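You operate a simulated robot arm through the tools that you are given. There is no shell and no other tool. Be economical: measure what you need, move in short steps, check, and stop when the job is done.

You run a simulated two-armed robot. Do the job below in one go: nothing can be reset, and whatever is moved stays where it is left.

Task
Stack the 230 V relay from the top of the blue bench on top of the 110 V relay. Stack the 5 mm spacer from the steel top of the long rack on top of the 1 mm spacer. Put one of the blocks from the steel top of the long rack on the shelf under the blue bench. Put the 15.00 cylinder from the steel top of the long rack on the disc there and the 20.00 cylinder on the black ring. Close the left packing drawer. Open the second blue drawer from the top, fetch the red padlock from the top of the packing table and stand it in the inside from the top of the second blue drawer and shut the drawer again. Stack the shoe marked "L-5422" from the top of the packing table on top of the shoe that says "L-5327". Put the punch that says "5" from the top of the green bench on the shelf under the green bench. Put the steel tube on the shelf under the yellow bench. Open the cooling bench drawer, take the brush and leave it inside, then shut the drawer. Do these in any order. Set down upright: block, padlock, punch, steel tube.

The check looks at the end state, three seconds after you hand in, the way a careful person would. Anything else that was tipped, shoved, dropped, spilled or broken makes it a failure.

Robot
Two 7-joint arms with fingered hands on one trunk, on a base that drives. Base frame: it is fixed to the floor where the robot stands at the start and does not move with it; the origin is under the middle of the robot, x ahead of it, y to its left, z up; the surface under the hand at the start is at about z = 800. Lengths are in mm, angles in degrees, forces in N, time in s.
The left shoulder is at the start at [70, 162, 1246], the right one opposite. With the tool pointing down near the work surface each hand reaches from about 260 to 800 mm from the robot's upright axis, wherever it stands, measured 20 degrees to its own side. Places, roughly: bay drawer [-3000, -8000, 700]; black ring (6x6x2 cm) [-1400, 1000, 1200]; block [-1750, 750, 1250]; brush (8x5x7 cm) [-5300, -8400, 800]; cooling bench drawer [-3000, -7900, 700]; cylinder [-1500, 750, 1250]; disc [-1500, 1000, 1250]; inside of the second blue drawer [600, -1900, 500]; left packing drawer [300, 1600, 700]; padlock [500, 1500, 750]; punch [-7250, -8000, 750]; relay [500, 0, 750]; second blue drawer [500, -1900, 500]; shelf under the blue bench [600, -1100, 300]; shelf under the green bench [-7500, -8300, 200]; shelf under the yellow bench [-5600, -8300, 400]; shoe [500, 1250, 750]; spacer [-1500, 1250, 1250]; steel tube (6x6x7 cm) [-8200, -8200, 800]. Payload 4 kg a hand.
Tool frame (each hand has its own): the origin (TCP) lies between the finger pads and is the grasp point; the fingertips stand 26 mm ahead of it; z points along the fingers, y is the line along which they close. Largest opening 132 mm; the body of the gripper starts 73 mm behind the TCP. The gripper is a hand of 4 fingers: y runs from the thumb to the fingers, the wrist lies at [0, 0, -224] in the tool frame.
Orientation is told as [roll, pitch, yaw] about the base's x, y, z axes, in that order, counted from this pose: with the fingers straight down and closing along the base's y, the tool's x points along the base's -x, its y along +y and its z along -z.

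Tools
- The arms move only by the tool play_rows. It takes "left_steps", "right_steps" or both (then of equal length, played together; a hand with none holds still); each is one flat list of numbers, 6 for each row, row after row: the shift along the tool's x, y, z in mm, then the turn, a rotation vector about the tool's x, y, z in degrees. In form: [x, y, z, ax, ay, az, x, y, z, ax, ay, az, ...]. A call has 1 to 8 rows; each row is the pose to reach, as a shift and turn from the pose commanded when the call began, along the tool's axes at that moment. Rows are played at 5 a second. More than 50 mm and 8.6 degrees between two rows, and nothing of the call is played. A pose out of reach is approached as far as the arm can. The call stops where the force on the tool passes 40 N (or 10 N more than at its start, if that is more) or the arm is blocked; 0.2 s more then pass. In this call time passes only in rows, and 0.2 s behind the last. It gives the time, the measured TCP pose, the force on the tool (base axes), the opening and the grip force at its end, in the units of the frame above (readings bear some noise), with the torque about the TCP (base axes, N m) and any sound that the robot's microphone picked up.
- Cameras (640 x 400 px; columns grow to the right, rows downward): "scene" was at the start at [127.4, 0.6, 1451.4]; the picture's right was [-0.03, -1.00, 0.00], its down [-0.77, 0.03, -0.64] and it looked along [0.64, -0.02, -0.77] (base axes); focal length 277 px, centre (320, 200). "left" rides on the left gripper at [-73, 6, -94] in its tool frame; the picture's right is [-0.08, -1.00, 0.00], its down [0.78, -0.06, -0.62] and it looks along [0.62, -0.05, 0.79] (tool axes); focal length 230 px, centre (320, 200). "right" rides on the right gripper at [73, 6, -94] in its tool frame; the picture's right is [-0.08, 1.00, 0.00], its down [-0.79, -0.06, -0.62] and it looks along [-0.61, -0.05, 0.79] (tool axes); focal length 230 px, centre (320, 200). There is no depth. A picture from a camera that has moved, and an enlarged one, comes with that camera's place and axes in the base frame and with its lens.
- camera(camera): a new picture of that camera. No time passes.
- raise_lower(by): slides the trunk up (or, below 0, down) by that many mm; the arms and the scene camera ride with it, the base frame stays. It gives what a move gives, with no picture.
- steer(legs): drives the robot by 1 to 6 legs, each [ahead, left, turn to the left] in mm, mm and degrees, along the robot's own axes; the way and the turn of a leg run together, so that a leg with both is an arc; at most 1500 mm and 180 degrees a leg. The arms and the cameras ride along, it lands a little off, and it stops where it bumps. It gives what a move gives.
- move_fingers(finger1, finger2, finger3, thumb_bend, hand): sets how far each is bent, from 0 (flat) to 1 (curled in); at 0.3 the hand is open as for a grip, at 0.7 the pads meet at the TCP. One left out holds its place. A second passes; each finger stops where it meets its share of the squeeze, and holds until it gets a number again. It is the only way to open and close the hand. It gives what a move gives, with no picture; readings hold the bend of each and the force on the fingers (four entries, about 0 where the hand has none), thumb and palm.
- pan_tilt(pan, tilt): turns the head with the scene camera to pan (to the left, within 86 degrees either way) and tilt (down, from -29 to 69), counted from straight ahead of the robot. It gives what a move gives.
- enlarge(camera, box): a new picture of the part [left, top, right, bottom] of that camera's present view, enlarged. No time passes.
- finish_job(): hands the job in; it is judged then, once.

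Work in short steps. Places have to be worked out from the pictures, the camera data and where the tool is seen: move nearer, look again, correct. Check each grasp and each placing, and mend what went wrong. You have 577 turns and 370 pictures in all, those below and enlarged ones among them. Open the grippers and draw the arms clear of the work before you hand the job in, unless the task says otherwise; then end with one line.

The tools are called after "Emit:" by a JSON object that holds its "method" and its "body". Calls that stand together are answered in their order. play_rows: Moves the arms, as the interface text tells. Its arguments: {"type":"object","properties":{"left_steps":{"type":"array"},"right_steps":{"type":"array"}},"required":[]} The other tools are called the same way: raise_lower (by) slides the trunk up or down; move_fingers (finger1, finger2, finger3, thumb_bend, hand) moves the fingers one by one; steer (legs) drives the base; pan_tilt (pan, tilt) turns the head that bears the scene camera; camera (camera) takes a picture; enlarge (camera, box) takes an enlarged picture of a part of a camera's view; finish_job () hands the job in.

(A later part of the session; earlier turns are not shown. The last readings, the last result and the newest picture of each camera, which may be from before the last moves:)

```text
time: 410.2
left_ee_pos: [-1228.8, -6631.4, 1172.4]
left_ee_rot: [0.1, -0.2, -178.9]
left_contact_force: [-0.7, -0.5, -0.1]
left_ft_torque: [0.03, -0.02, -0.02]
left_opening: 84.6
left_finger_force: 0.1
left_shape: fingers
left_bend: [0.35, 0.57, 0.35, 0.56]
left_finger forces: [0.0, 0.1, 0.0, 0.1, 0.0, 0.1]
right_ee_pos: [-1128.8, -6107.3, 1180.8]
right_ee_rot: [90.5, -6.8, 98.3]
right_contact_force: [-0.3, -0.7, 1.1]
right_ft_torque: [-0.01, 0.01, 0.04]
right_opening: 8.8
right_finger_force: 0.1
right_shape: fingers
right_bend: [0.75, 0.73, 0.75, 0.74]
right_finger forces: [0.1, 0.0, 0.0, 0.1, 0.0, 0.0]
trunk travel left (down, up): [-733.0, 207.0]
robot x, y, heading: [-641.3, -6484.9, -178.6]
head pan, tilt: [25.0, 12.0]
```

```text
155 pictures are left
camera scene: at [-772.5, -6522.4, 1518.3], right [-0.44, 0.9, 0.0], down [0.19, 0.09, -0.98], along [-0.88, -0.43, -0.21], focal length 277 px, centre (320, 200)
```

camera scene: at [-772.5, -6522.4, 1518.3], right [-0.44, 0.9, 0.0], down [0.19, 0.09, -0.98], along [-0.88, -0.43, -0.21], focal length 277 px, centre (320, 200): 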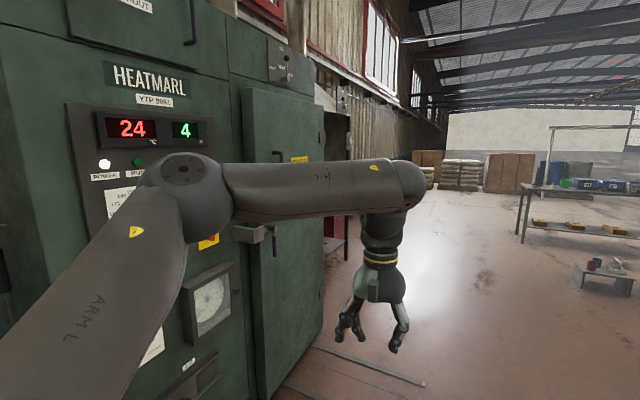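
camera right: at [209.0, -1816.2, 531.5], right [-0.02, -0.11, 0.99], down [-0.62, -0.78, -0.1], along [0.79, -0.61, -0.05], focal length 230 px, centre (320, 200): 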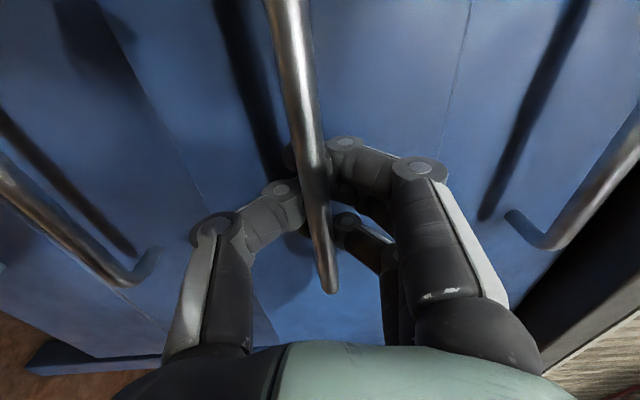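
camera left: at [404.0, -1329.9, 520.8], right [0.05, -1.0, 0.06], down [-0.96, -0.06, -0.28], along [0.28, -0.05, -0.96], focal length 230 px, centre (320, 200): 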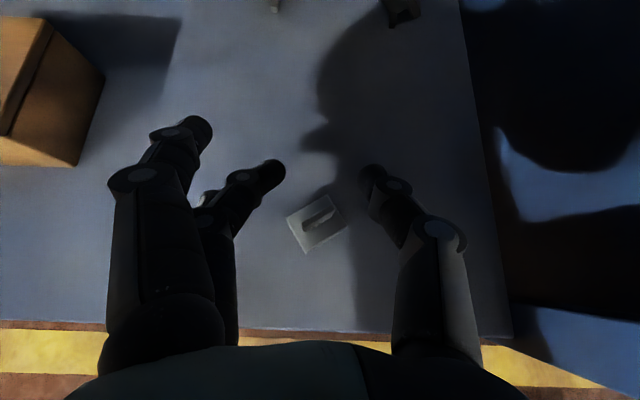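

Open floor ahead. I drive along -x for about 2.6 m and look left toward the wall.

Emit:
{"method": "steer", "body": {"legs": [[1400, 0, 0], [1300, 0, -1]]}}

Emit:
{"method": "pan_tilt", "body": {"pan": 55, "tilt": 12}}

Emit:
{"method": "camera", "body": {"camera": "scene"}}

```text
time: 418.9
left_ee_pos: [-2669.8, -6753.7, 1196.5]
left_ee_rot: [0.0, -3.0, -177.6]
left_contact_force: [0.4, -0.5, 1.0]
left_ft_torque: [0.07, 0.0, 0.02]
left_opening: 84.8
left_finger_force: 0.1
left_shape: fingers
left_bend: [0.35, 0.57, 0.35, 0.56]
left_finger forces: [0.0, 0.0, 0.0, 0.0, 0.1, 0.0]
right_ee_pos: [-2591.2, -6210.1, 1181.0]
right_ee_rot: [91.5, -3.4, 99.7]
right_contact_force: [0.9, -0.5, 0.3]
right_ft_torque: [0.03, -0.1, -0.01]
right_opening: 8.7
right_finger_force: 0.0
right_shape: fingers
right_bend: [0.75, 0.73, 0.75, 0.74]
right_finger forces: [0.0, 0.1, 0.0, 0.0, 0.0, 0.0]
trunk travel left (down, up): [-733.0, 207.0]
robot x, y, heading: [-2126.3, -6591.6, -177.2]
head pan, tilt: [25.0, 12.0]
stopped in leg 2: the robot was blocked; the commanded pose is now the measured one
```

```text
time: 419.8
left_ee_pos: [-2689.6, -6742.3, 1185.6]
left_ee_rot: [0.4, -1.9, -177.6]
left_contact_force: [-0.2, -0.6, 0.2]
left_ft_torque: [-0.04, -0.02, 0.01]
left_opening: 85.2
left_finger_force: 0.1
left_shape: fingers
left_bend: [0.35, 0.57, 0.35, 0.56]
left_finger forces: [0.1, 0.1, 0.0, 0.1, 0.0, 0.0]
right_ee_pos: [-2610.5, -6206.2, 1176.4]
right_ee_rot: [90.9, -3.9, 100.1]
right_contact_force: [-0.9, 0.2, -0.2]
right_ft_torque: [-0.05, 0.08, 0.04]
right_opening: 8.7
right_finger_force: 0.1
right_shape: fingers
right_bend: [0.75, 0.73, 0.75, 0.74]
right_finger forces: [0.1, 0.1, 0.0, 0.0, 0.0, 0.0]
trunk travel left (down, up): [-733.0, 207.0]
robot x, y, heading: [-2130.3, -6588.3, -177.2]
head pan, tilt: [55.0, 12.0]
```

```text
154 pictures are left
camera scene: at [-2234.9, -6656.0, 1518.4], right [-0.85, 0.53, -0.01], down [0.12, 0.17, -0.98], along [-0.52, -0.83, -0.2], focal length 277 px, centre (320, 200)
```

scene: 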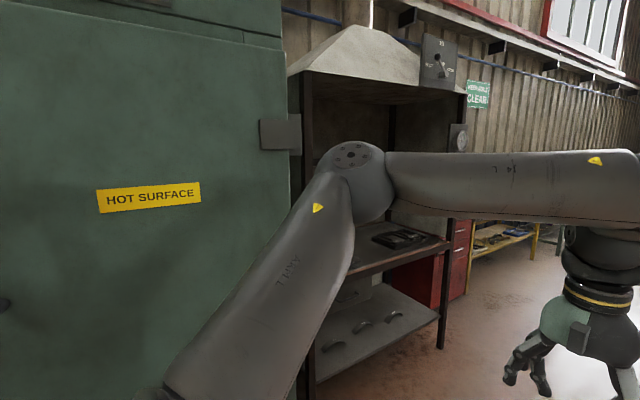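

The left elbow brushed the oven's bracket area and stopped. I move away to the right, go forward, then turn to face the cooling bench.

Emit:
{"method": "steer", "body": {"legs": [[-60, -350, 0], [950, 0, 0], [0, 0, 87]]}}

Emit:
{"method": "pan_tilt", "body": {"pan": 0, "tilt": 20}}

Emit:
{"method": "camera", "body": {"camera": "scene"}}

```text
time: 430.4
left_ee_pos: [-2882.3, -6844.1, 1188.5]
left_ee_rot: [0.1, -2.2, -89.1]
left_contact_force: [0.4, -0.2, 0.6]
left_ft_torque: [0.0, 0.01, -0.02]
left_opening: 85.1
left_finger_force: 0.0
left_shape: fingers
left_bend: [0.35, 0.57, 0.35, 0.56]
left_finger forces: [0.0, 0.0, 0.0, 0.1, 0.0, 0.0]
right_ee_pos: [-3418.3, -6749.6, 1180.4]
right_ee_rot: [91.2, -4.3, -171.7]
right_contact_force: [-0.4, 0.2, -0.9]
right_ft_torque: [-0.01, -0.02, 0.01]
right_opening: 8.6
right_finger_force: 0.1
right_shape: fingers
right_bend: [0.75, 0.73, 0.75, 0.74]
right_finger forces: [0.0, 0.0, 0.0, 0.0, 0.0, 0.1]
trunk travel left (down, up): [-733.0, 207.0]
robot x, y, heading: [-3030.0, -6283.7, -88.9]
head pan, tilt: [55.0, 12.0]
```

```text
time: 431.6
left_ee_pos: [-2882.0, -6845.5, 1189.7]
left_ee_rot: [0.1, -2.3, -89.2]
left_contact_force: [0.4, -0.5, -0.4]
left_ft_torque: [0.01, -0.02, 0.0]
left_opening: 84.6
left_finger_force: 0.0
left_shape: fingers
left_bend: [0.35, 0.57, 0.35, 0.56]
left_finger forces: [0.1, 0.0, 0.1, 0.0, 0.1, 0.0]
right_ee_pos: [-3416.0, -6748.9, 1180.5]
right_ee_rot: [91.0, -4.3, -171.7]
right_contact_force: [-0.3, -0.1, -0.5]
right_ft_torque: [0.0, -0.01, -0.03]
right_opening: 8.8
right_finger_force: 0.1
right_shape: fingers
right_bend: [0.75, 0.73, 0.75, 0.74]
right_finger forces: [0.0, 0.0, 0.0, 0.1, 0.0, 0.0]
trunk travel left (down, up): [-733.0, 207.0]
robot x, y, heading: [-3030.1, -6285.0, -89.0]
head pan, tilt: [0.0, 20.0]
```

```text
153 pictures are left
camera scene: at [-3025.7, -6424.6, 1505.3], right [-1.0, -0.02, 0.0], down [-0.01, 0.34, -0.94], along [0.02, -0.94, -0.34], focal length 277 px, centre (320, 200)
```

scene: 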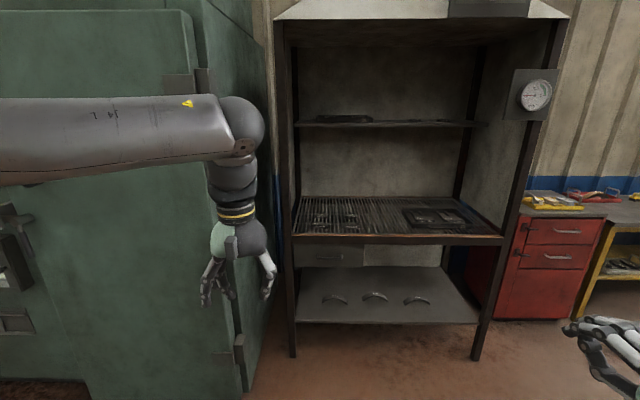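

There's the cooling bench with a drawer under the grate, and red drawers to its right. I zoom in.

Emit:
{"method": "enlarge", "body": {"camera": "scene", "box": [280, 190, 520, 340]}}

Emit:
{"method": "pan_tilt", "body": {"pan": -50, "tilt": 18}}

Emit:
{"method": "camera", "body": {"camera": "scene"}}

```text
2.67 times, centred on (400, 265) of scene
camera zoom: at [-3025.7, -6424.6, 1505.3], right [-1.0, -0.02, 0.0], down [-0.01, 0.34, -0.94], along [0.02, -0.94, -0.34], focal length 739 px, centre (107, 27)
```

zoom: 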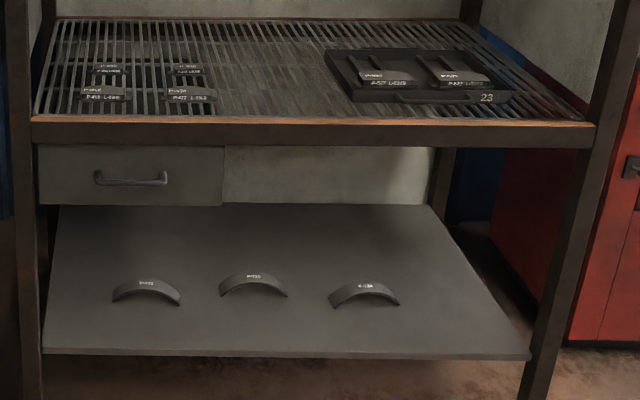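

```text
time: 432.8
left_ee_pos: [-2883.2, -6844.1, 1188.1]
left_ee_rot: [0.0, -2.2, -89.2]
left_contact_force: [1.0, 0.2, 0.0]
left_ft_torque: [0.02, -0.03, 0.0]
left_opening: 84.9
left_finger_force: 0.1
left_shape: fingers
left_bend: [0.35, 0.57, 0.35, 0.56]
left_finger forces: [0.0, 0.0, 0.0, 0.0, 0.0, 0.0]
right_ee_pos: [-3417.2, -6750.2, 1180.8]
right_ee_rot: [91.0, -4.2, -171.8]
right_contact_force: [-0.5, -0.2, -0.1]
right_ft_torque: [-0.01, 0.01, -0.01]
right_opening: 8.7
right_finger_force: 0.1
right_shape: fingers
right_bend: [0.75, 0.73, 0.75, 0.74]
right_finger forces: [0.0, 0.1, 0.0, 0.1, 0.0, 0.0]
trunk travel left (down, up): [-733.0, 207.0]
robot x, y, heading: [-3027.0, -6284.2, -88.6]
head pan, tilt: [-50.0, 18.0]
```

```text
151 pictures are left
camera scene: at [-3097.9, -6392.9, 1508.5], right [-0.66, 0.75, 0.0], down [0.23, 0.2, -0.95], along [-0.72, -0.63, -0.31], focal length 277 px, centre (320, 200)
```

scene: 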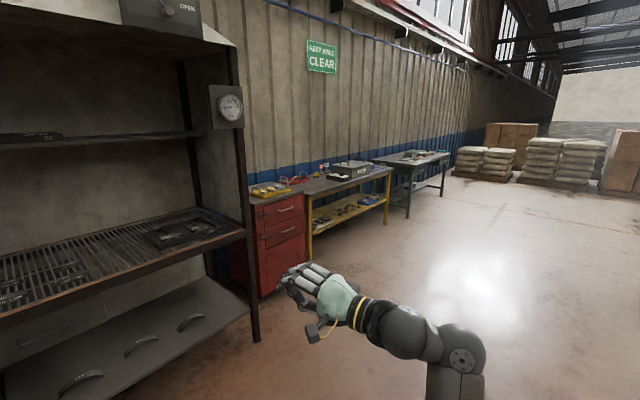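

The layout is clear: cooling bench, red cabinet with yellow bench, then the green bench further on. I go to the green bench first, sliding right while facing the wall.

Emit:
{"method": "steer", "body": {"legs": [[150, 0, 0], [0, -1450, 0], [0, -1450, 0], [0, -1300, 0]]}}

Emit:
{"method": "pan_tilt", "body": {"pan": 0, "tilt": 20}}

Emit:
{"method": "camera", "body": {"camera": "scene"}}

```text
time: 453.5
left_ee_pos: [-6994.2, -7054.6, 1189.0]
left_ee_rot: [0.0, -2.2, -90.1]
left_contact_force: [0.6, 0.8, -0.1]
left_ft_torque: [0.0, -0.04, 0.0]
left_opening: 85.0
left_finger_force: 0.1
left_shape: fingers
left_bend: [0.35, 0.57, 0.35, 0.56]
left_finger forces: [0.0, 0.0, 0.0, 0.1, 0.0, 0.0]
right_ee_pos: [-7526.3, -6950.5, 1181.1]
right_ee_rot: [91.1, -4.3, -172.7]
right_contact_force: [0.1, -0.1, -0.3]
right_ft_torque: [-0.02, -0.02, -0.01]
right_opening: 8.7
right_finger_force: 0.0
right_shape: fingers
right_bend: [0.75, 0.73, 0.75, 0.74]
right_finger forces: [0.0, 0.1, 0.0, 0.0, 0.0, 0.0]
trunk travel left (down, up): [-733.0, 207.0]
robot x, y, heading: [-7130.6, -6491.7, -90.0]
head pan, tilt: [-50.0, 18.0]
```

```text
time: 454.6
left_ee_pos: [-6994.7, -7056.1, 1189.0]
left_ee_rot: [0.0, -2.2, -90.1]
left_contact_force: [0.3, 0.0, -0.8]
left_ft_torque: [0.03, 0.01, 0.0]
left_opening: 84.9
left_finger_force: 0.1
left_shape: fingers
left_bend: [0.35, 0.57, 0.35, 0.56]
left_finger forces: [0.0, 0.1, 0.0, 0.0, 0.1, 0.0]
right_ee_pos: [-7526.5, -6950.1, 1180.4]
right_ee_rot: [91.1, -4.3, -172.7]
right_contact_force: [-0.1, -0.1, 0.4]
right_ft_torque: [0.01, -0.02, 0.03]
right_opening: 8.7
right_finger_force: 0.0
right_shape: fingers
right_bend: [0.75, 0.73, 0.75, 0.74]
right_finger forces: [0.0, 0.1, 0.1, 0.1, 0.1, 0.0]
trunk travel left (down, up): [-733.0, 207.0]
robot x, y, heading: [-7132.4, -6490.2, -89.5]
head pan, tilt: [0.0, 20.0]
```

```text
150 pictures are left
camera scene: at [-7130.6, -6632.7, 1505.3], right [-1.0, 0.0, 0.0], down [0.0, 0.34, -0.94], along [0.0, -0.94, -0.34], focal length 277 px, centre (320, 200)
```

scene: 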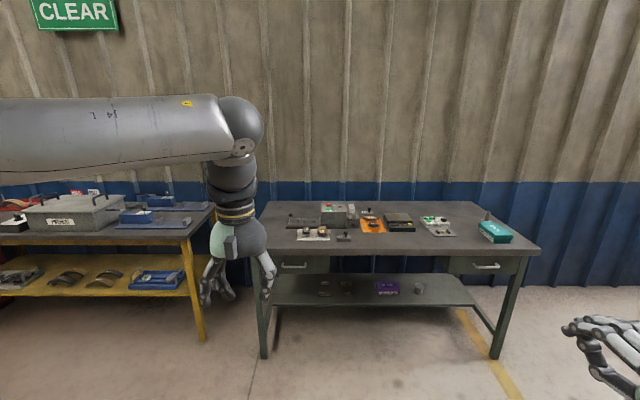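

The green bench is ahead. I drive closer and tilt down to view its top.

Emit:
{"method": "steer", "body": {"legs": [[720, -250, 0]]}}

Emit:
{"method": "pan_tilt", "body": {"pan": 0, "tilt": 35}}

Emit:
{"method": "camera", "body": {"camera": "scene"}}

```text
time: 458.8
left_ee_pos: [-7249.7, -7770.4, 1188.0]
left_ee_rot: [0.0, -2.2, -90.6]
left_contact_force: [-0.7, 0.7, 0.4]
left_ft_torque: [0.01, -0.04, 0.02]
left_opening: 84.9
left_finger_force: 0.1
left_shape: fingers
left_bend: [0.35, 0.57, 0.35, 0.56]
left_finger forces: [0.0, 0.0, 0.0, 0.0, 0.1, 0.0]
right_ee_pos: [-7781.3, -7663.2, 1181.1]
right_ee_rot: [91.1, -4.2, -173.1]
right_contact_force: [0.7, 0.5, -0.2]
right_ft_torque: [-0.02, 0.02, 0.01]
right_opening: 8.7
right_finger_force: 0.1
right_shape: fingers
right_bend: [0.75, 0.73, 0.75, 0.74]
right_finger forces: [0.0, 0.0, 0.0, 0.0, 0.0, 0.0]
trunk travel left (down, up): [-733.0, 207.0]
robot x, y, heading: [-7384.8, -7208.0, -90.1]
head pan, tilt: [0.0, 20.0]
```

```text
time: 459.5
left_ee_pos: [-7250.0, -7770.0, 1189.1]
left_ee_rot: [0.0, -2.2, -90.6]
left_contact_force: [0.0, -0.8, -0.4]
left_ft_torque: [0.03, 0.02, 0.01]
left_opening: 84.9
left_finger_force: 0.0
left_shape: fingers
left_bend: [0.35, 0.57, 0.35, 0.56]
left_finger forces: [0.0, 0.0, 0.0, 0.1, 0.0, 0.1]
right_ee_pos: [-7782.0, -7663.7, 1180.5]
right_ee_rot: [91.1, -4.3, -173.1]
right_contact_force: [0.5, -0.2, 0.0]
right_ft_torque: [0.03, 0.03, 0.0]
right_opening: 8.7
right_finger_force: 0.0
right_shape: fingers
right_bend: [0.75, 0.73, 0.75, 0.74]
right_finger forces: [0.0, 0.1, 0.1, 0.0, 0.1, 0.1]
trunk travel left (down, up): [-733.0, 207.0]
robot x, y, heading: [-7381.0, -7206.3, -90.0]
head pan, tilt: [0.0, 35.0]
```

```text
149 pictures are left
camera scene: at [-7383.4, -7342.6, 1481.5], right [-1.0, 0.0, 0.0], down [0.0, 0.57, -0.82], along [0.0, -0.82, -0.57], focal length 277 px, centre (320, 200)
```

scene: 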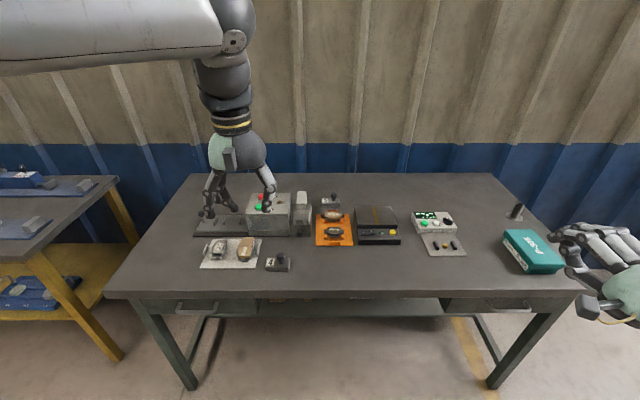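

Emit:
{"method": "enlarge", "body": {"camera": "scene", "box": [190, 180, 350, 280]}}

Emit:
{"method": "enlarge", "body": {"camera": "scene", "box": [400, 190, 560, 280]}}

```text
4.00 times, centred on (270, 230) of scene
camera zoom: at [-7383.4, -7342.6, 1481.5], right [-1.0, 0.0, 0.0], down [0.0, 0.57, -0.82], along [0.0, -0.82, -0.57], focal length 1108 px, centre (520, 80)
```

zoom: 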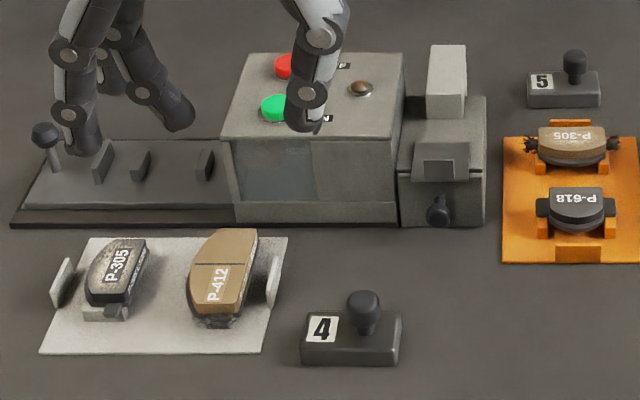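

```text
4.00 times, centred on (480, 235) of scene
camera zoom: at [-7383.4, -7342.6, 1481.5], right [-1.0, 0.0, 0.0], down [0.0, 0.57, -0.82], along [0.0, -0.82, -0.57], focal length 1108 px, centre (-320, 60)
```

zoom: 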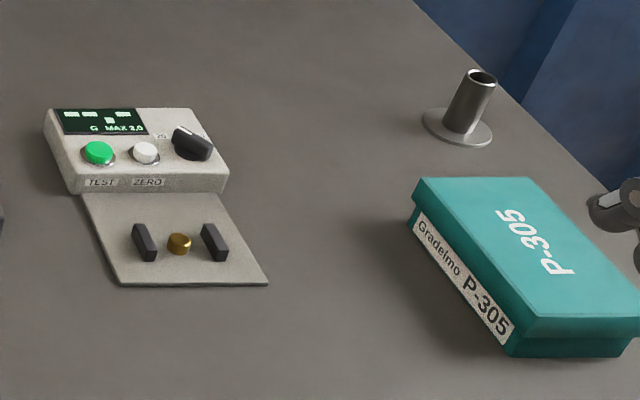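

Punch "5" stands at the back left of centre (≈(-7430, -8315)); the steel tube with flange is at (-8163, -8206). I drive closer, aligning the left hand with the punch.

Emit:
{"method": "steer", "body": {"legs": [[390, -190, 0]]}}

Emit:
{"method": "pan_tilt", "body": {"pan": 10, "tilt": 45}}

Emit:
{"method": "camera", "body": {"camera": "scene"}}

Emit:
{"method": "camera", "body": {"camera": "left"}}

```text
time: 462.2
left_ee_pos: [-7436.2, -8160.5, 1188.9]
left_ee_rot: [0.0, -2.3, -90.1]
left_contact_force: [0.8, 0.3, -0.2]
left_ft_torque: [0.01, 0.0, -0.02]
left_opening: 84.8
left_finger_force: 0.2
left_shape: fingers
left_bend: [0.35, 0.57, 0.35, 0.56]
left_finger forces: [0.0, 0.0, 0.1, 0.1, 0.0, 0.0]
right_ee_pos: [-7968.7, -8057.3, 1181.2]
right_ee_rot: [91.1, -4.3, -172.7]
right_contact_force: [0.2, -0.3, -0.6]
right_ft_torque: [0.0, 0.02, 0.01]
right_opening: 8.5
right_finger_force: 0.1
right_shape: fingers
right_bend: [0.75, 0.73, 0.75, 0.74]
right_finger forces: [0.0, 0.1, 0.0, 0.0, 0.1, 0.0]
trunk travel left (down, up): [-733.0, 207.0]
robot x, y, heading: [-7569.4, -7598.3, -89.8]
head pan, tilt: [0.0, 35.0]
```

```text
time: 462.9
left_ee_pos: [-7437.7, -8161.4, 1188.4]
left_ee_rot: [0.0, -2.3, -90.2]
left_contact_force: [-0.1, 0.5, -0.6]
left_ft_torque: [0.0, -0.05, 0.01]
left_opening: 84.8
left_finger_force: 0.1
left_shape: fingers
left_bend: [0.35, 0.57, 0.35, 0.56]
left_finger forces: [0.0, 0.1, 0.1, 0.0, 0.1, 0.0]
right_ee_pos: [-7970.2, -8058.7, 1179.1]
right_ee_rot: [91.0, -4.2, -172.7]
right_contact_force: [0.4, 0.3, 0.5]
right_ft_torque: [-0.03, 0.01, -0.03]
right_opening: 8.7
right_finger_force: 0.0
right_shape: fingers
right_bend: [0.75, 0.73, 0.75, 0.74]
right_finger forces: [0.0, 0.1, 0.0, 0.0, 0.1, 0.0]
trunk travel left (down, up): [-733.0, 207.0]
robot x, y, heading: [-7573.2, -7600.3, -89.9]
head pan, tilt: [10.0, 45.0]
```

```text
146 pictures are left
camera scene: at [-7558.9, -7726.7, 1466.6], right [-0.98, -0.18, 0.0], down [-0.12, 0.7, -0.71], along [0.13, -0.7, -0.71], focal length 277 px, centre (320, 200)
```

scene: 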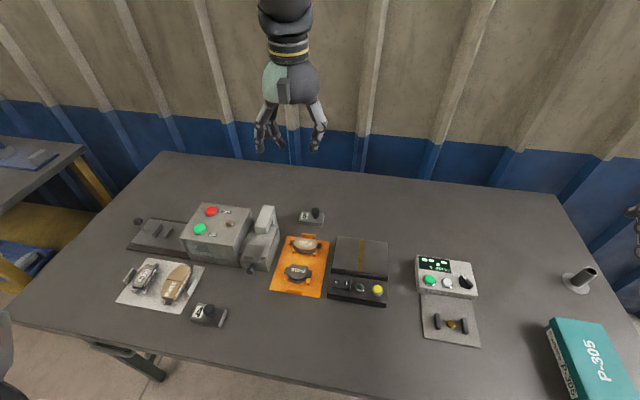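

```text
145 pictures are left
camera left: at [-7431.1, -8230.4, 1283.8], right [-1.0, -0.08, 0.0], down [-0.06, 0.81, 0.59], along [-0.05, 0.58, -0.81], focal length 230 px, centre (320, 200)
```

left: 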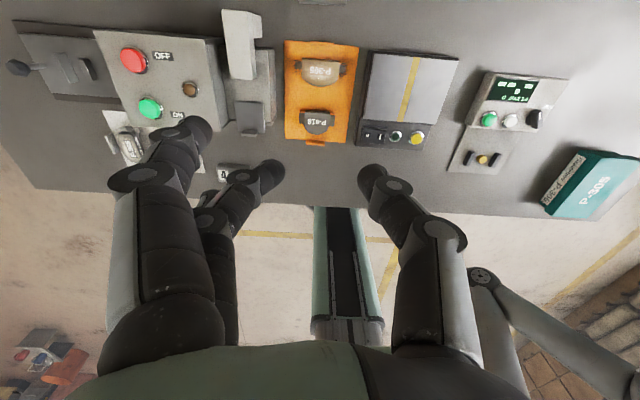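

The bench top is at z≈771 and punch 5 near (-7420, -8311). I move the left hand over it and down to ~960.

Emit:
{"method": "play_rows", "body": {"left_steps": [-25, 3, 30, 0, 0.4, 0, -50, 6, 60, 0, 0.8, 0, -75, 9, 95, 0, 1.2, 0, -100, 12, 130, 0, 1.6, 0, -125, 14, 165, 0, 2, 0, -148, 16, 205, 0, 2.3, 0]}}

Emit:
{"method": "camera", "body": {"camera": "left"}}

Emit:
{"method": "enlarge", "body": {"camera": "scene", "box": [250, 150, 370, 240]}}

```text
time: 464.3
left_ee_pos: [-7420.7, -8318.7, 987.8]
left_ee_rot: [-0.1, 0.1, -90.3]
left_contact_force: [-0.6, -1.0, -0.2]
left_ft_torque: [0.0, 0.01, 0.04]
left_opening: 84.9
left_finger_force: 0.0
left_shape: fingers
left_bend: [0.35, 0.57, 0.35, 0.56]
left_finger forces: [0.0, 0.0, 0.0, 0.0, 0.0, 0.1]
right_ee_pos: [-7969.8, -8057.8, 1180.1]
right_ee_rot: [90.9, -4.3, -172.6]
right_contact_force: [-0.1, -0.7, 0.0]
right_ft_torque: [0.02, 0.0, 0.0]
right_opening: 8.3
right_finger_force: 0.0
right_shape: fingers
right_bend: [0.75, 0.73, 0.75, 0.74]
right_finger forces: [0.0, 0.1, 0.0, 0.0, 0.0, 0.0]
trunk travel left (down, up): [-733.0, 207.0]
robot x, y, heading: [-7572.0, -7598.6, -89.8]
head pan, tilt: [10.0, 45.0]
```

```text
144 pictures are left
camera left: at [-7415.3, -8392.0, 1081.9], right [-1.0, -0.07, 0.0], down [-0.06, 0.78, 0.62], along [-0.05, 0.62, -0.79], focal length 230 px, centre (320, 200)
```

left: 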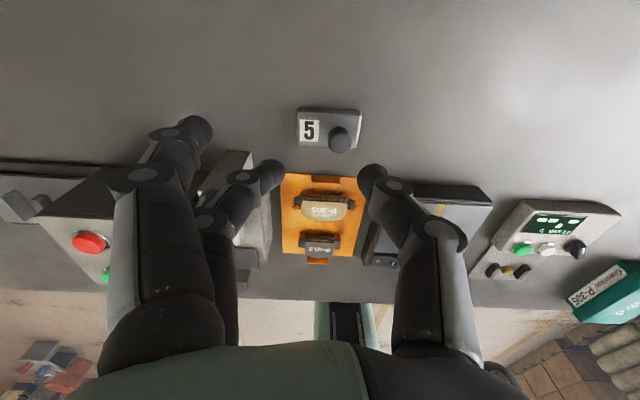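

```text
4.44 times, centred on (310, 195) of scene
camera zoom: at [-7559.0, -7727.8, 1466.6], right [-0.98, -0.18, 0.0], down [-0.13, 0.7, -0.71], along [0.13, -0.69, -0.71], focal length 1231 px, centre (364, 222)
```

zoom: 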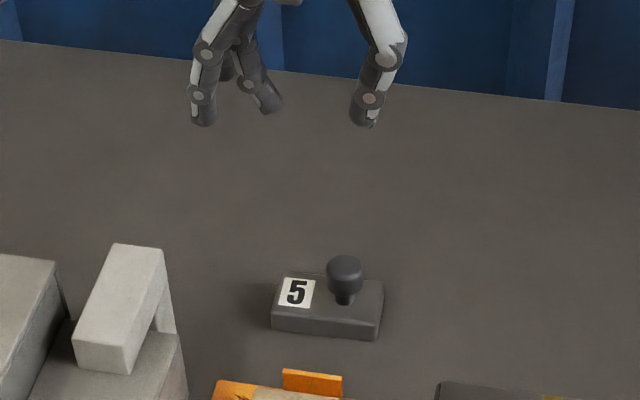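

Knob centre at (-7443, -8290, 842). I'll pinch the knob with thumb and middle finger so the punch hangs upright. I align above and descend.

Emit:
{"method": "move_fingers", "body": {"hand": "left", "finger1": 0.35, "finger2": 0.5, "finger3": 0.35, "thumb_bend": 0.5}}

Emit:
{"method": "play_rows", "body": {"left_steps": [14, -11, 25, 0, 0, 0, 29, -22, 60, 0, 0, 0, 29, -22, 95, 0, 0, 0]}}

Emit:
{"method": "camera", "body": {"camera": "left"}}

Emit:
{"method": "enlarge", "body": {"camera": "scene", "box": [250, 150, 370, 240]}}

```text
time: 465.3
left_ee_pos: [-7419.5, -8318.0, 989.3]
left_ee_rot: [0.0, 0.1, -90.0]
left_contact_force: [-1.4, 0.1, -0.6]
left_ft_torque: [-0.02, -0.02, -0.01]
left_opening: 94.6
left_finger_force: 0.1
left_shape: fingers
left_bend: [0.35, 0.5, 0.35, 0.5]
left_finger forces: [0.1, 0.1, 0.0, 0.1, 0.1, 0.1]
right_ee_pos: [-7970.6, -8058.3, 1180.9]
right_ee_rot: [91.1, -4.3, -172.7]
right_contact_force: [-0.2, 0.4, 0.0]
right_ft_torque: [0.03, 0.01, 0.02]
right_opening: 8.6
right_finger_force: 0.1
right_shape: fingers
right_bend: [0.75, 0.73, 0.75, 0.74]
right_finger forces: [0.1, 0.0, 0.0, 0.0, 0.0, 0.1]
trunk travel left (down, up): [-733.0, 207.0]
robot x, y, heading: [-7571.5, -7599.0, -90.0]
head pan, tilt: [10.0, 45.0]
```

```text
time: 466.1
left_ee_pos: [-7443.3, -8288.6, 895.5]
left_ee_rot: [0.0, 0.1, -90.2]
left_contact_force: [0.8, -0.7, 0.6]
left_ft_torque: [-0.03, 0.01, 0.03]
left_opening: 94.7
left_finger_force: 0.0
left_shape: fingers
left_bend: [0.35, 0.5, 0.35, 0.5]
left_finger forces: [0.0, 0.0, 0.0, 0.1, 0.0, 0.0]
right_ee_pos: [-7968.8, -8057.8, 1180.0]
right_ee_rot: [91.1, -4.3, -172.7]
right_contact_force: [-0.1, 0.7, 0.2]
right_ft_torque: [0.0, 0.01, -0.03]
right_opening: 8.7
right_finger_force: 0.2
right_shape: fingers
right_bend: [0.75, 0.73, 0.75, 0.74]
right_finger forces: [0.1, 0.0, 0.2, 0.0, 0.0, 0.1]
trunk travel left (down, up): [-733.0, 207.0]
robot x, y, heading: [-7573.0, -7598.7, -89.8]
head pan, tilt: [10.0, 45.0]
```

```text
142 pictures are left
camera left: at [-7437.1, -8361.4, 986.6], right [-1.0, -0.08, 0.0], down [-0.06, 0.78, 0.62], along [-0.05, 0.62, -0.79], focal length 230 px, centre (320, 200)
```

left: 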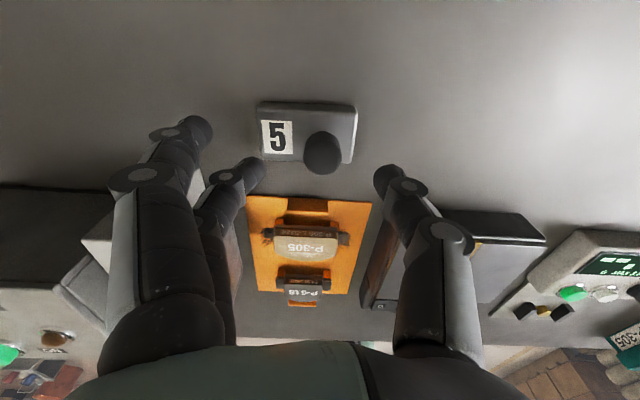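

```text
4.44 times, centred on (310, 195) of scene
camera zoom: at [-7558.7, -7727.4, 1466.6], right [-0.98, -0.18, 0.0], down [-0.13, 0.7, -0.71], along [0.13, -0.7, -0.71], focal length 1231 px, centre (364, 222)
```

zoom: 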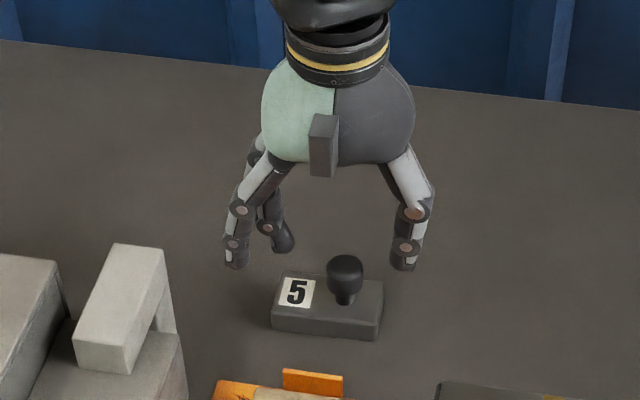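

Aligned. I descend so the pads are at the knob's centre and pinch.

Emit:
{"method": "play_rows", "body": {"left_steps": [0, 0, 25, 0, 0, 0, 0, 0, 50, 0, 0, 0]}}

Emit:
{"method": "move_fingers", "body": {"hand": "left", "finger2": 0.8, "thumb_bend": 0.67}}

Emit:
{"method": "camera", "body": {"camera": "left"}}

```text
time: 466.7
left_ee_pos: [-7443.7, -8289.8, 851.0]
left_ee_rot: [0.1, -0.9, -90.2]
left_contact_force: [-1.5, -4.7, 28.3]
left_ft_torque: [-0.08, -1.23, -0.19]
left_opening: 94.8
left_finger_force: 14.3
left_shape: fingers
left_bend: [0.35, 0.55, 0.35, 0.5]
left_finger forces: [0.1, 28.6, 0.0, 0.0, 0.0, 0.0]
right_ee_pos: [-7970.2, -8052.4, 1183.8]
right_ee_rot: [91.4, -4.3, -172.7]
right_contact_force: [-0.1, 0.3, -1.1]
right_ft_torque: [0.03, -0.01, -0.01]
right_opening: 8.5
right_finger_force: 0.0
right_shape: fingers
right_bend: [0.75, 0.73, 0.75, 0.74]
right_finger forces: [0.1, 0.1, 0.0, 0.1, 0.1, 0.0]
trunk travel left (down, up): [-733.0, 207.0]
robot x, y, heading: [-7574.9, -7599.4, -90.0]
head pan, tilt: [10.0, 45.0]
```

```text
time: 467.7
left_ee_pos: [-7444.4, -8288.5, 846.9]
left_ee_rot: [0.0, -0.2, -90.2]
left_contact_force: [-4.5, -7.0, 26.4]
left_ft_torque: [-0.15, 0.94, 0.16]
left_opening: 75.2
left_finger_force: 24.5
left_shape: fingers
left_bend: [0.35, 0.76, 0.35, 0.68]
left_finger forces: [0.0, 9.1, 0.0, 0.0, 39.4, 0.0]
right_ee_pos: [-7970.5, -8055.8, 1182.5]
right_ee_rot: [91.2, -4.3, -172.7]
right_contact_force: [0.5, 0.4, -0.6]
right_ft_torque: [-0.01, -0.01, -0.02]
right_opening: 8.4
right_finger_force: 0.2
right_shape: fingers
right_bend: [0.75, 0.73, 0.75, 0.74]
right_finger forces: [0.1, 0.1, 0.0, 0.0, 0.1, 0.0]
trunk travel left (down, up): [-733.0, 207.0]
robot x, y, heading: [-7568.9, -7599.4, -90.0]
head pan, tilt: [10.0, 45.0]
```

```text
140 pictures are left
camera left: at [-7439.3, -8360.3, 939.9], right [-1.0, -0.07, 0.0], down [-0.06, 0.79, 0.61], along [-0.05, 0.61, -0.79], focal length 230 px, centre (320, 200)
```

left: 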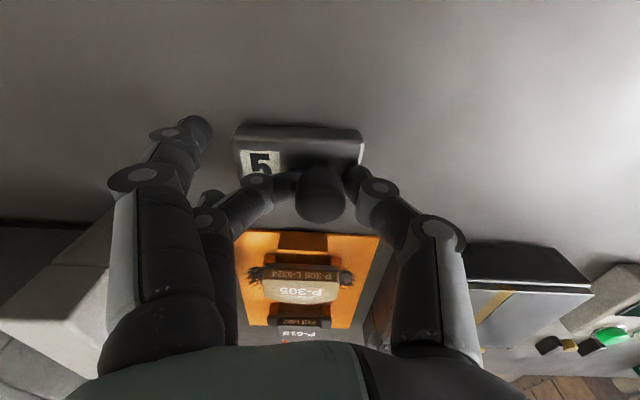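

The fingertips press on the base; the pinch is around the stem under the knob. I raise a few millimetres to relieve it and check.

Emit:
{"method": "play_rows", "body": {"left_steps": [0, 0, -5, 0, 0, 0, 0, 0, -9, 0, 0, 0]}}

Emit:
{"method": "camera", "body": {"camera": "left"}}

```text
time: 468.3
left_ee_pos: [-7441.5, -8285.8, 848.6]
left_ee_rot: [0.1, 0.6, -90.0]
left_contact_force: [-0.5, 0.6, -0.1]
left_ft_torque: [-0.01, 0.12, -0.04]
left_opening: 78.6
left_finger_force: 10.1
left_shape: fingers
left_bend: [0.35, 0.77, 0.35, 0.64]
left_finger forces: [0.0, 8.6, 0.0, 0.0, 11.3, 0.1]
right_ee_pos: [-7969.7, -8058.6, 1180.0]
right_ee_rot: [91.1, -4.4, -172.7]
right_contact_force: [-0.7, 0.0, -0.8]
right_ft_torque: [0.0, 0.0, -0.04]
right_opening: 8.9
right_finger_force: 0.1
right_shape: fingers
right_bend: [0.75, 0.73, 0.75, 0.74]
right_finger forces: [0.1, 0.0, 0.0, 0.1, 0.0, 0.1]
trunk travel left (down, up): [-733.0, 207.0]
robot x, y, heading: [-7571.1, -7598.3, -89.7]
head pan, tilt: [10.0, 45.0]
```

```text
139 pictures are left
camera left: at [-7436.4, -8358.8, 941.2], right [-1.0, -0.08, 0.0], down [-0.06, 0.78, 0.62], along [-0.04, 0.62, -0.78], focal length 230 px, centre (320, 200)
```

left: 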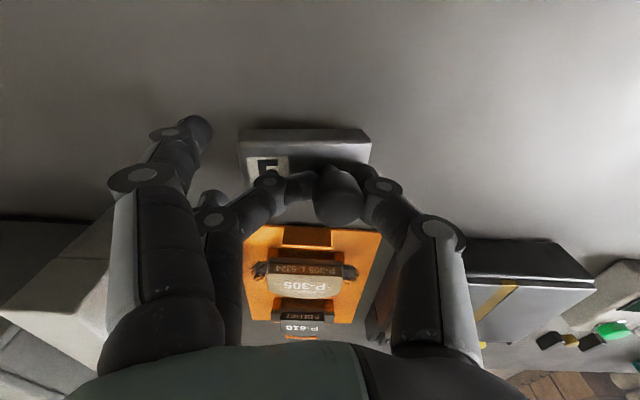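

The stem is pinched under the knob, which can't slip through. I lift gently.

Emit:
{"method": "play_rows", "body": {"left_steps": [0, 0, -10, 0, 0, 0, 0, 0, -25, 0, 0, 0, 0, 0, -50, 0, 0, 0, 0, 0, -80, 0, 0, 0]}}

Emit:
{"method": "camera", "body": {"camera": "left"}}

Emit:
{"method": "enlarge", "body": {"camera": "scene", "box": [250, 120, 370, 240]}}

```text
time: 469.3
left_ee_pos: [-7442.4, -8287.4, 932.1]
left_ee_rot: [0.0, 0.2, -90.2]
left_contact_force: [-0.3, -0.3, -3.8]
left_ft_torque: [-0.02, 0.01, 0.0]
left_opening: 78.6
left_finger_force: 9.5
left_shape: fingers
left_bend: [0.35, 0.77, 0.35, 0.64]
left_finger forces: [0.0, 9.0, 0.0, 0.0, 10.0, 0.0]
right_ee_pos: [-7969.5, -8057.6, 1180.6]
right_ee_rot: [91.1, -4.4, -172.6]
right_contact_force: [0.0, 0.4, -0.2]
right_ft_torque: [0.01, 0.01, 0.02]
right_opening: 8.6
right_finger_force: 0.1
right_shape: fingers
right_bend: [0.75, 0.73, 0.75, 0.74]
right_finger forces: [0.0, 0.0, 0.1, 0.0, 0.1, 0.1]
trunk travel left (down, up): [-733.0, 207.0]
robot x, y, heading: [-7572.2, -7600.3, -89.6]
head pan, tilt: [10.0, 45.0]
```

```text
138 pictures are left
camera left: at [-7436.8, -8359.1, 1025.2], right [-1.0, -0.08, 0.0], down [-0.06, 0.78, 0.62], along [-0.05, 0.62, -0.79], focal length 230 px, centre (320, 200)
```

left: 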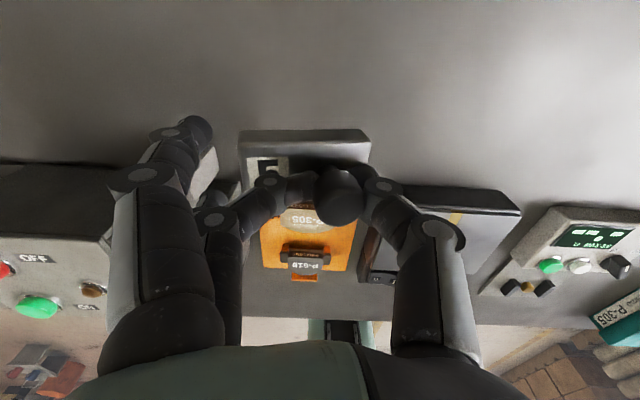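

```text
3.33 times, centred on (310, 180) of scene
camera zoom: at [-7558.8, -7725.7, 1466.6], right [-0.98, -0.18, 0.0], down [-0.13, 0.7, -0.71], along [0.13, -0.7, -0.71], focal length 923 px, centre (353, 267)
```

zoom: 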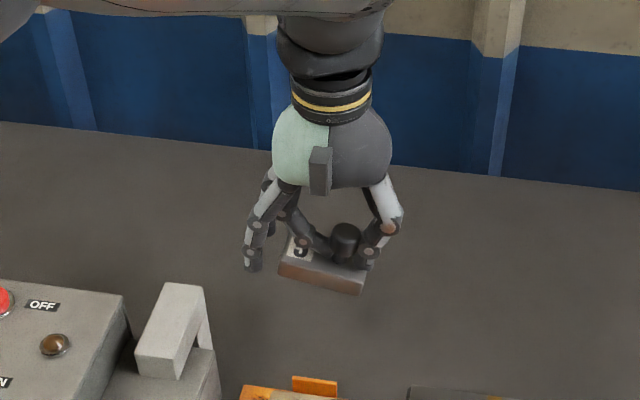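

Held level. I raise further, back away from the bench, and lower to look at the shelf below.

Emit:
{"method": "play_rows", "body": {"left_steps": [0, 0, -30, 0, 0, 0, 0, 0, -60, 0, 0, 0, 20, 0, -90, 0, 0, 0, 50, 0, -100, 0, 0, 0]}}

Emit:
{"method": "steer", "body": {"legs": [[-560, 0, 0]]}}

Emit:
{"method": "raise_lower", "body": {"by": -400}}

Emit:
{"method": "pan_tilt", "body": {"pan": 0, "tilt": 28}}

Emit:
{"method": "camera", "body": {"camera": "scene"}}

```text
time: 470.3
left_ee_pos: [-7442.0, -8236.1, 1034.7]
left_ee_rot: [0.0, -0.1, -90.2]
left_contact_force: [0.4, 0.8, -4.2]
left_ft_torque: [-0.03, 0.06, -0.02]
left_opening: 78.6
left_finger_force: 9.3
left_shape: fingers
left_bend: [0.35, 0.77, 0.35, 0.64]
left_finger forces: [0.0, 9.3, 0.1, 0.0, 9.6, 0.0]
right_ee_pos: [-7967.3, -8056.0, 1180.9]
right_ee_rot: [91.1, -4.4, -172.8]
right_contact_force: [0.9, 0.2, -0.3]
right_ft_torque: [0.07, -0.01, -0.01]
right_opening: 8.4
right_finger_force: 0.0
right_shape: fingers
right_bend: [0.75, 0.73, 0.75, 0.74]
right_finger forces: [0.0, 0.0, 0.1, 0.1, 0.0, 0.1]
trunk travel left (down, up): [-733.0, 207.0]
robot x, y, heading: [-7572.2, -7601.9, -89.9]
head pan, tilt: [10.0, 45.0]
```

```text
time: 473.5
left_ee_pos: [-7442.4, -7679.9, 1033.5]
left_ee_rot: [0.1, 0.1, -89.8]
left_contact_force: [-0.7, 0.4, -4.2]
left_ft_torque: [-0.04, 0.03, 0.0]
left_opening: 78.6
left_finger_force: 9.4
left_shape: fingers
left_bend: [0.35, 0.77, 0.35, 0.64]
left_finger forces: [0.0, 9.3, 0.0, 0.1, 9.6, 0.1]
right_ee_pos: [-7971.1, -7503.5, 1180.0]
right_ee_rot: [91.0, -4.2, -172.5]
right_contact_force: [0.3, 0.5, -0.1]
right_ft_torque: [-0.01, -0.02, 0.02]
right_opening: 8.4
right_finger_force: 0.1
right_shape: fingers
right_bend: [0.75, 0.73, 0.75, 0.74]
right_finger forces: [0.0, 0.1, 0.0, 0.0, 0.0, 0.0]
trunk travel left (down, up): [-733.0, 207.0]
robot x, y, heading: [-7575.2, -7041.7, -89.5]
head pan, tilt: [10.0, 45.0]
```

```text
time: 477.3
left_ee_pos: [-7444.3, -7679.8, 634.2]
left_ee_rot: [0.0, 0.1, -89.9]
left_contact_force: [-0.5, -0.6, -3.5]
left_ft_torque: [0.0, 0.04, 0.0]
left_opening: 78.6
left_finger_force: 9.6
left_shape: fingers
left_bend: [0.35, 0.77, 0.35, 0.64]
left_finger forces: [0.0, 9.2, 0.1, 0.1, 9.6, 0.0]
right_ee_pos: [-7970.2, -7503.6, 779.4]
right_ee_rot: [91.1, -4.3, -172.5]
right_contact_force: [0.8, -0.3, -0.3]
right_ft_torque: [0.0, -0.01, -0.01]
right_opening: 8.6
right_finger_force: 0.1
right_shape: fingers
right_bend: [0.75, 0.73, 0.75, 0.74]
right_finger forces: [0.0, 0.0, 0.0, 0.0, 0.0, 0.1]
trunk travel left (down, up): [-333.0, 607.0]
robot x, y, heading: [-7573.3, -7041.3, -89.7]
head pan, tilt: [10.0, 45.0]
```

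```text
time: 478.1
left_ee_pos: [-7444.3, -7680.9, 634.9]
left_ee_rot: [0.0, 0.2, -89.9]
left_contact_force: [0.4, -1.1, -4.8]
left_ft_torque: [0.01, 0.02, 0.03]
left_opening: 78.7
left_finger_force: 9.4
left_shape: fingers
left_bend: [0.35, 0.77, 0.35, 0.64]
left_finger forces: [0.1, 9.2, 0.0, 0.0, 9.7, 0.0]
right_ee_pos: [-7970.2, -7502.8, 781.1]
right_ee_rot: [91.1, -4.2, -172.5]
right_contact_force: [1.8, 0.0, -0.4]
right_ft_torque: [-0.02, -0.04, 0.01]
right_opening: 8.7
right_finger_force: 0.0
right_shape: fingers
right_bend: [0.75, 0.73, 0.75, 0.74]
right_finger forces: [0.0, 0.1, 0.0, 0.0, 0.1, 0.1]
trunk travel left (down, up): [-333.0, 607.0]
robot x, y, heading: [-7572.5, -7046.0, -89.5]
head pan, tilt: [0.0, 28.0]
```

```text
136 pictures are left
camera scene: at [-7575.1, -7181.1, 1092.3], right [-1.0, -0.01, 0.0], down [0.0, 0.47, -0.88], along [0.01, -0.88, -0.47], focal length 277 px, centre (320, 200)
```

scene: 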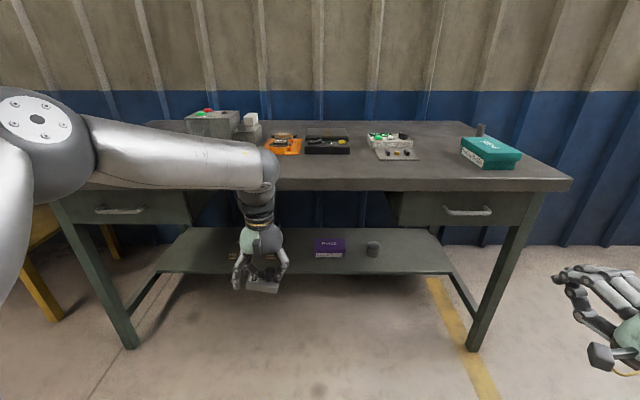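

The shelf has a free spot between the small parts and the purple box, around x≈-7455, in the open middle bay. I lower the trunk, shift slightly and drive in with clearance above the shelf.

Emit:
{"method": "raise_lower", "body": {"by": -270}}

Emit:
{"method": "steer", "body": {"legs": [[330, -20, 0]]}}

Emit:
{"method": "camera", "body": {"camera": "scene"}}

```text
time: 480.9
left_ee_pos: [-7444.0, -7680.5, 363.9]
left_ee_rot: [0.0, 0.2, -90.0]
left_contact_force: [0.6, -0.2, -3.7]
left_ft_torque: [0.01, 0.01, 0.01]
left_opening: 78.6
left_finger_force: 9.4
left_shape: fingers
left_bend: [0.35, 0.77, 0.35, 0.64]
left_finger forces: [0.1, 9.1, 0.0, 0.0, 9.6, 0.0]
right_ee_pos: [-7970.9, -7503.7, 509.9]
right_ee_rot: [91.1, -4.4, -172.5]
right_contact_force: [-0.5, -0.5, -0.4]
right_ft_torque: [0.03, -0.02, 0.01]
right_opening: 8.7
right_finger_force: 0.1
right_shape: fingers
right_bend: [0.75, 0.73, 0.75, 0.74]
right_finger forces: [0.0, 0.0, 0.0, 0.1, 0.0, 0.1]
trunk travel left (down, up): [-63.0, 877.0]
robot x, y, heading: [-7573.4, -7044.2, -89.7]
head pan, tilt: [0.0, 28.0]
```

```text
time: 483.1
left_ee_pos: [-7462.5, -8011.0, 364.0]
left_ee_rot: [0.0, 0.3, -90.0]
left_contact_force: [0.5, 0.5, -3.9]
left_ft_torque: [0.02, 0.0, -0.01]
left_opening: 78.5
left_finger_force: 9.3
left_shape: fingers
left_bend: [0.35, 0.77, 0.35, 0.64]
left_finger forces: [0.0, 9.3, 0.0, 0.0, 9.6, 0.0]
right_ee_pos: [-7989.1, -7833.0, 510.7]
right_ee_rot: [91.0, -4.4, -172.6]
right_contact_force: [-0.6, -0.7, -0.3]
right_ft_torque: [0.01, -0.01, 0.03]
right_opening: 8.9
right_finger_force: 0.0
right_shape: fingers
right_bend: [0.75, 0.73, 0.75, 0.74]
right_finger forces: [0.0, 0.1, 0.0, 0.0, 0.1, 0.0]
trunk travel left (down, up): [-63.0, 877.0]
robot x, y, heading: [-7596.1, -7372.3, -89.9]
head pan, tilt: [0.0, 28.0]
```

```text
135 pictures are left
camera scene: at [-7593.1, -7510.5, 822.3], right [-1.0, -0.01, 0.0], down [0.0, 0.47, -0.88], along [0.01, -0.88, -0.47], focal length 277 px, centre (320, 200)
```

scene: 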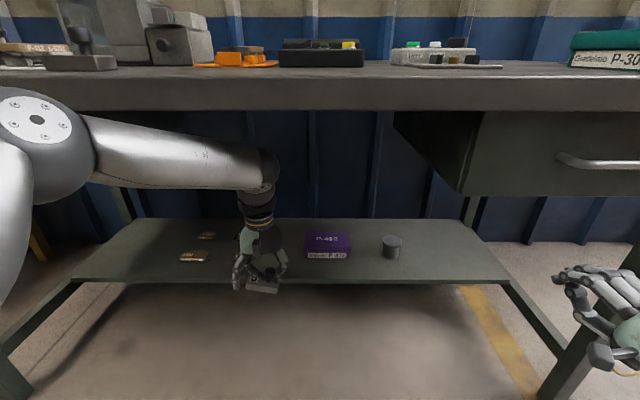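

The arm's elbow must stay clear of the bench edge, so I only drive 95 mm more and reach the rest with the arm, placing near the shelf front.

Emit:
{"method": "steer", "body": {"legs": [[95, 0, 0]]}}

Emit:
{"method": "play_rows", "body": {"left_steps": [-25, 0, 0, 0, 0, 0, -50, 0, 0, 0, 0, 0, -75, 0, 0, 0, 0, 0]}}

Emit:
{"method": "camera", "body": {"camera": "scene"}}

Emit:
{"method": "camera", "body": {"camera": "left"}}

```text
time: 484.2
left_ee_pos: [-7448.4, -8057.9, 357.0]
left_ee_rot: [1.2, 0.7, -89.4]
left_contact_force: [-0.7, 0.1, -4.5]
left_ft_torque: [-0.03, 0.05, -0.01]
left_opening: 78.4
left_finger_force: 10.1
left_shape: fingers
left_bend: [0.35, 0.77, 0.35, 0.64]
left_finger forces: [0.1, 9.8, 0.0, 0.0, 10.1, 0.0]
right_ee_pos: [-7971.7, -7910.0, 512.3]
right_ee_rot: [92.3, -4.2, -170.4]
right_contact_force: [-0.6, -1.8, -1.7]
right_ft_torque: [-0.12, 0.0, -0.04]
right_opening: 8.5
right_finger_force: 0.1
right_shape: fingers
right_bend: [0.75, 0.73, 0.75, 0.74]
right_finger forces: [0.1, 0.0, 0.1, 0.1, 0.0, 0.0]
trunk travel left (down, up): [-63.0, 877.0]
robot x, y, heading: [-7593.4, -7441.6, -87.5]
head pan, tilt: [0.0, 28.0]
```

```text
time: 485.0
left_ee_pos: [-7447.8, -8137.5, 347.7]
left_ee_rot: [0.9, 2.0, -89.5]
left_contact_force: [0.3, 1.2, -3.1]
left_ft_torque: [-0.01, 0.02, 0.01]
left_opening: 78.2
left_finger_force: 9.5
left_shape: fingers
left_bend: [0.35, 0.76, 0.35, 0.64]
left_finger forces: [0.1, 9.8, 0.1, 0.0, 9.8, 0.1]
right_ee_pos: [-7970.9, -7917.8, 510.4]
right_ee_rot: [91.0, -4.4, -170.5]
right_contact_force: [0.0, 0.1, -0.2]
right_ft_torque: [0.0, 0.01, -0.02]
right_opening: 8.7
right_finger_force: 0.0
right_shape: fingers
right_bend: [0.75, 0.73, 0.75, 0.74]
right_finger forces: [0.0, 0.0, 0.1, 0.0, 0.0, 0.0]
trunk travel left (down, up): [-63.0, 877.0]
robot x, y, heading: [-7594.0, -7443.3, -87.6]
head pan, tilt: [0.0, 28.0]
```

```text
134 pictures are left
camera scene: at [-7587.5, -7581.6, 822.8], right [-1.0, -0.04, 0.0], down [-0.02, 0.47, -0.88], along [0.04, -0.88, -0.47], focal length 277 px, centre (320, 200)
```

scene: 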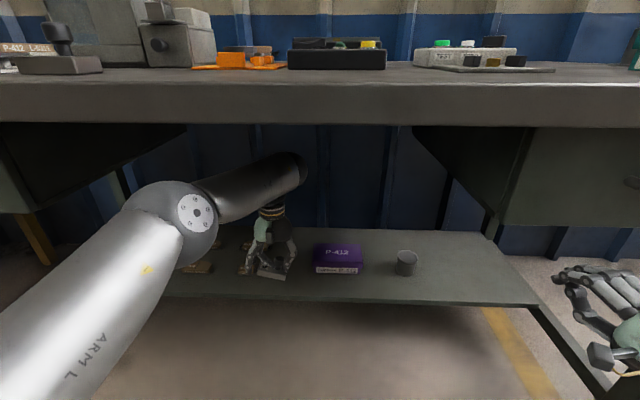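

```text
133 pictures are left
camera left: at [-7443.9, -8213.9, 437.2], right [-1.0, -0.08, -0.02], down [-0.08, 0.76, 0.64], along [-0.04, 0.64, -0.77], focal length 230 px, centre (320, 200)
```

left: 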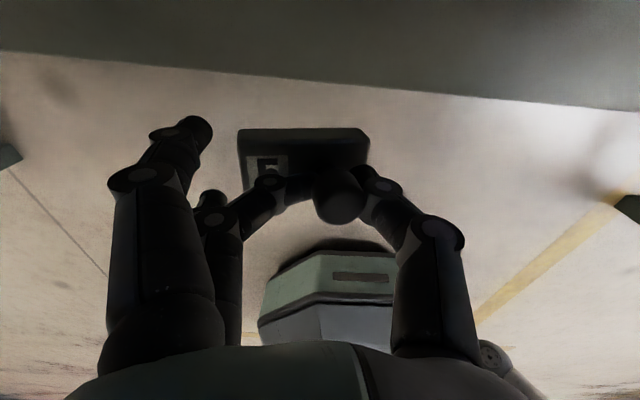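

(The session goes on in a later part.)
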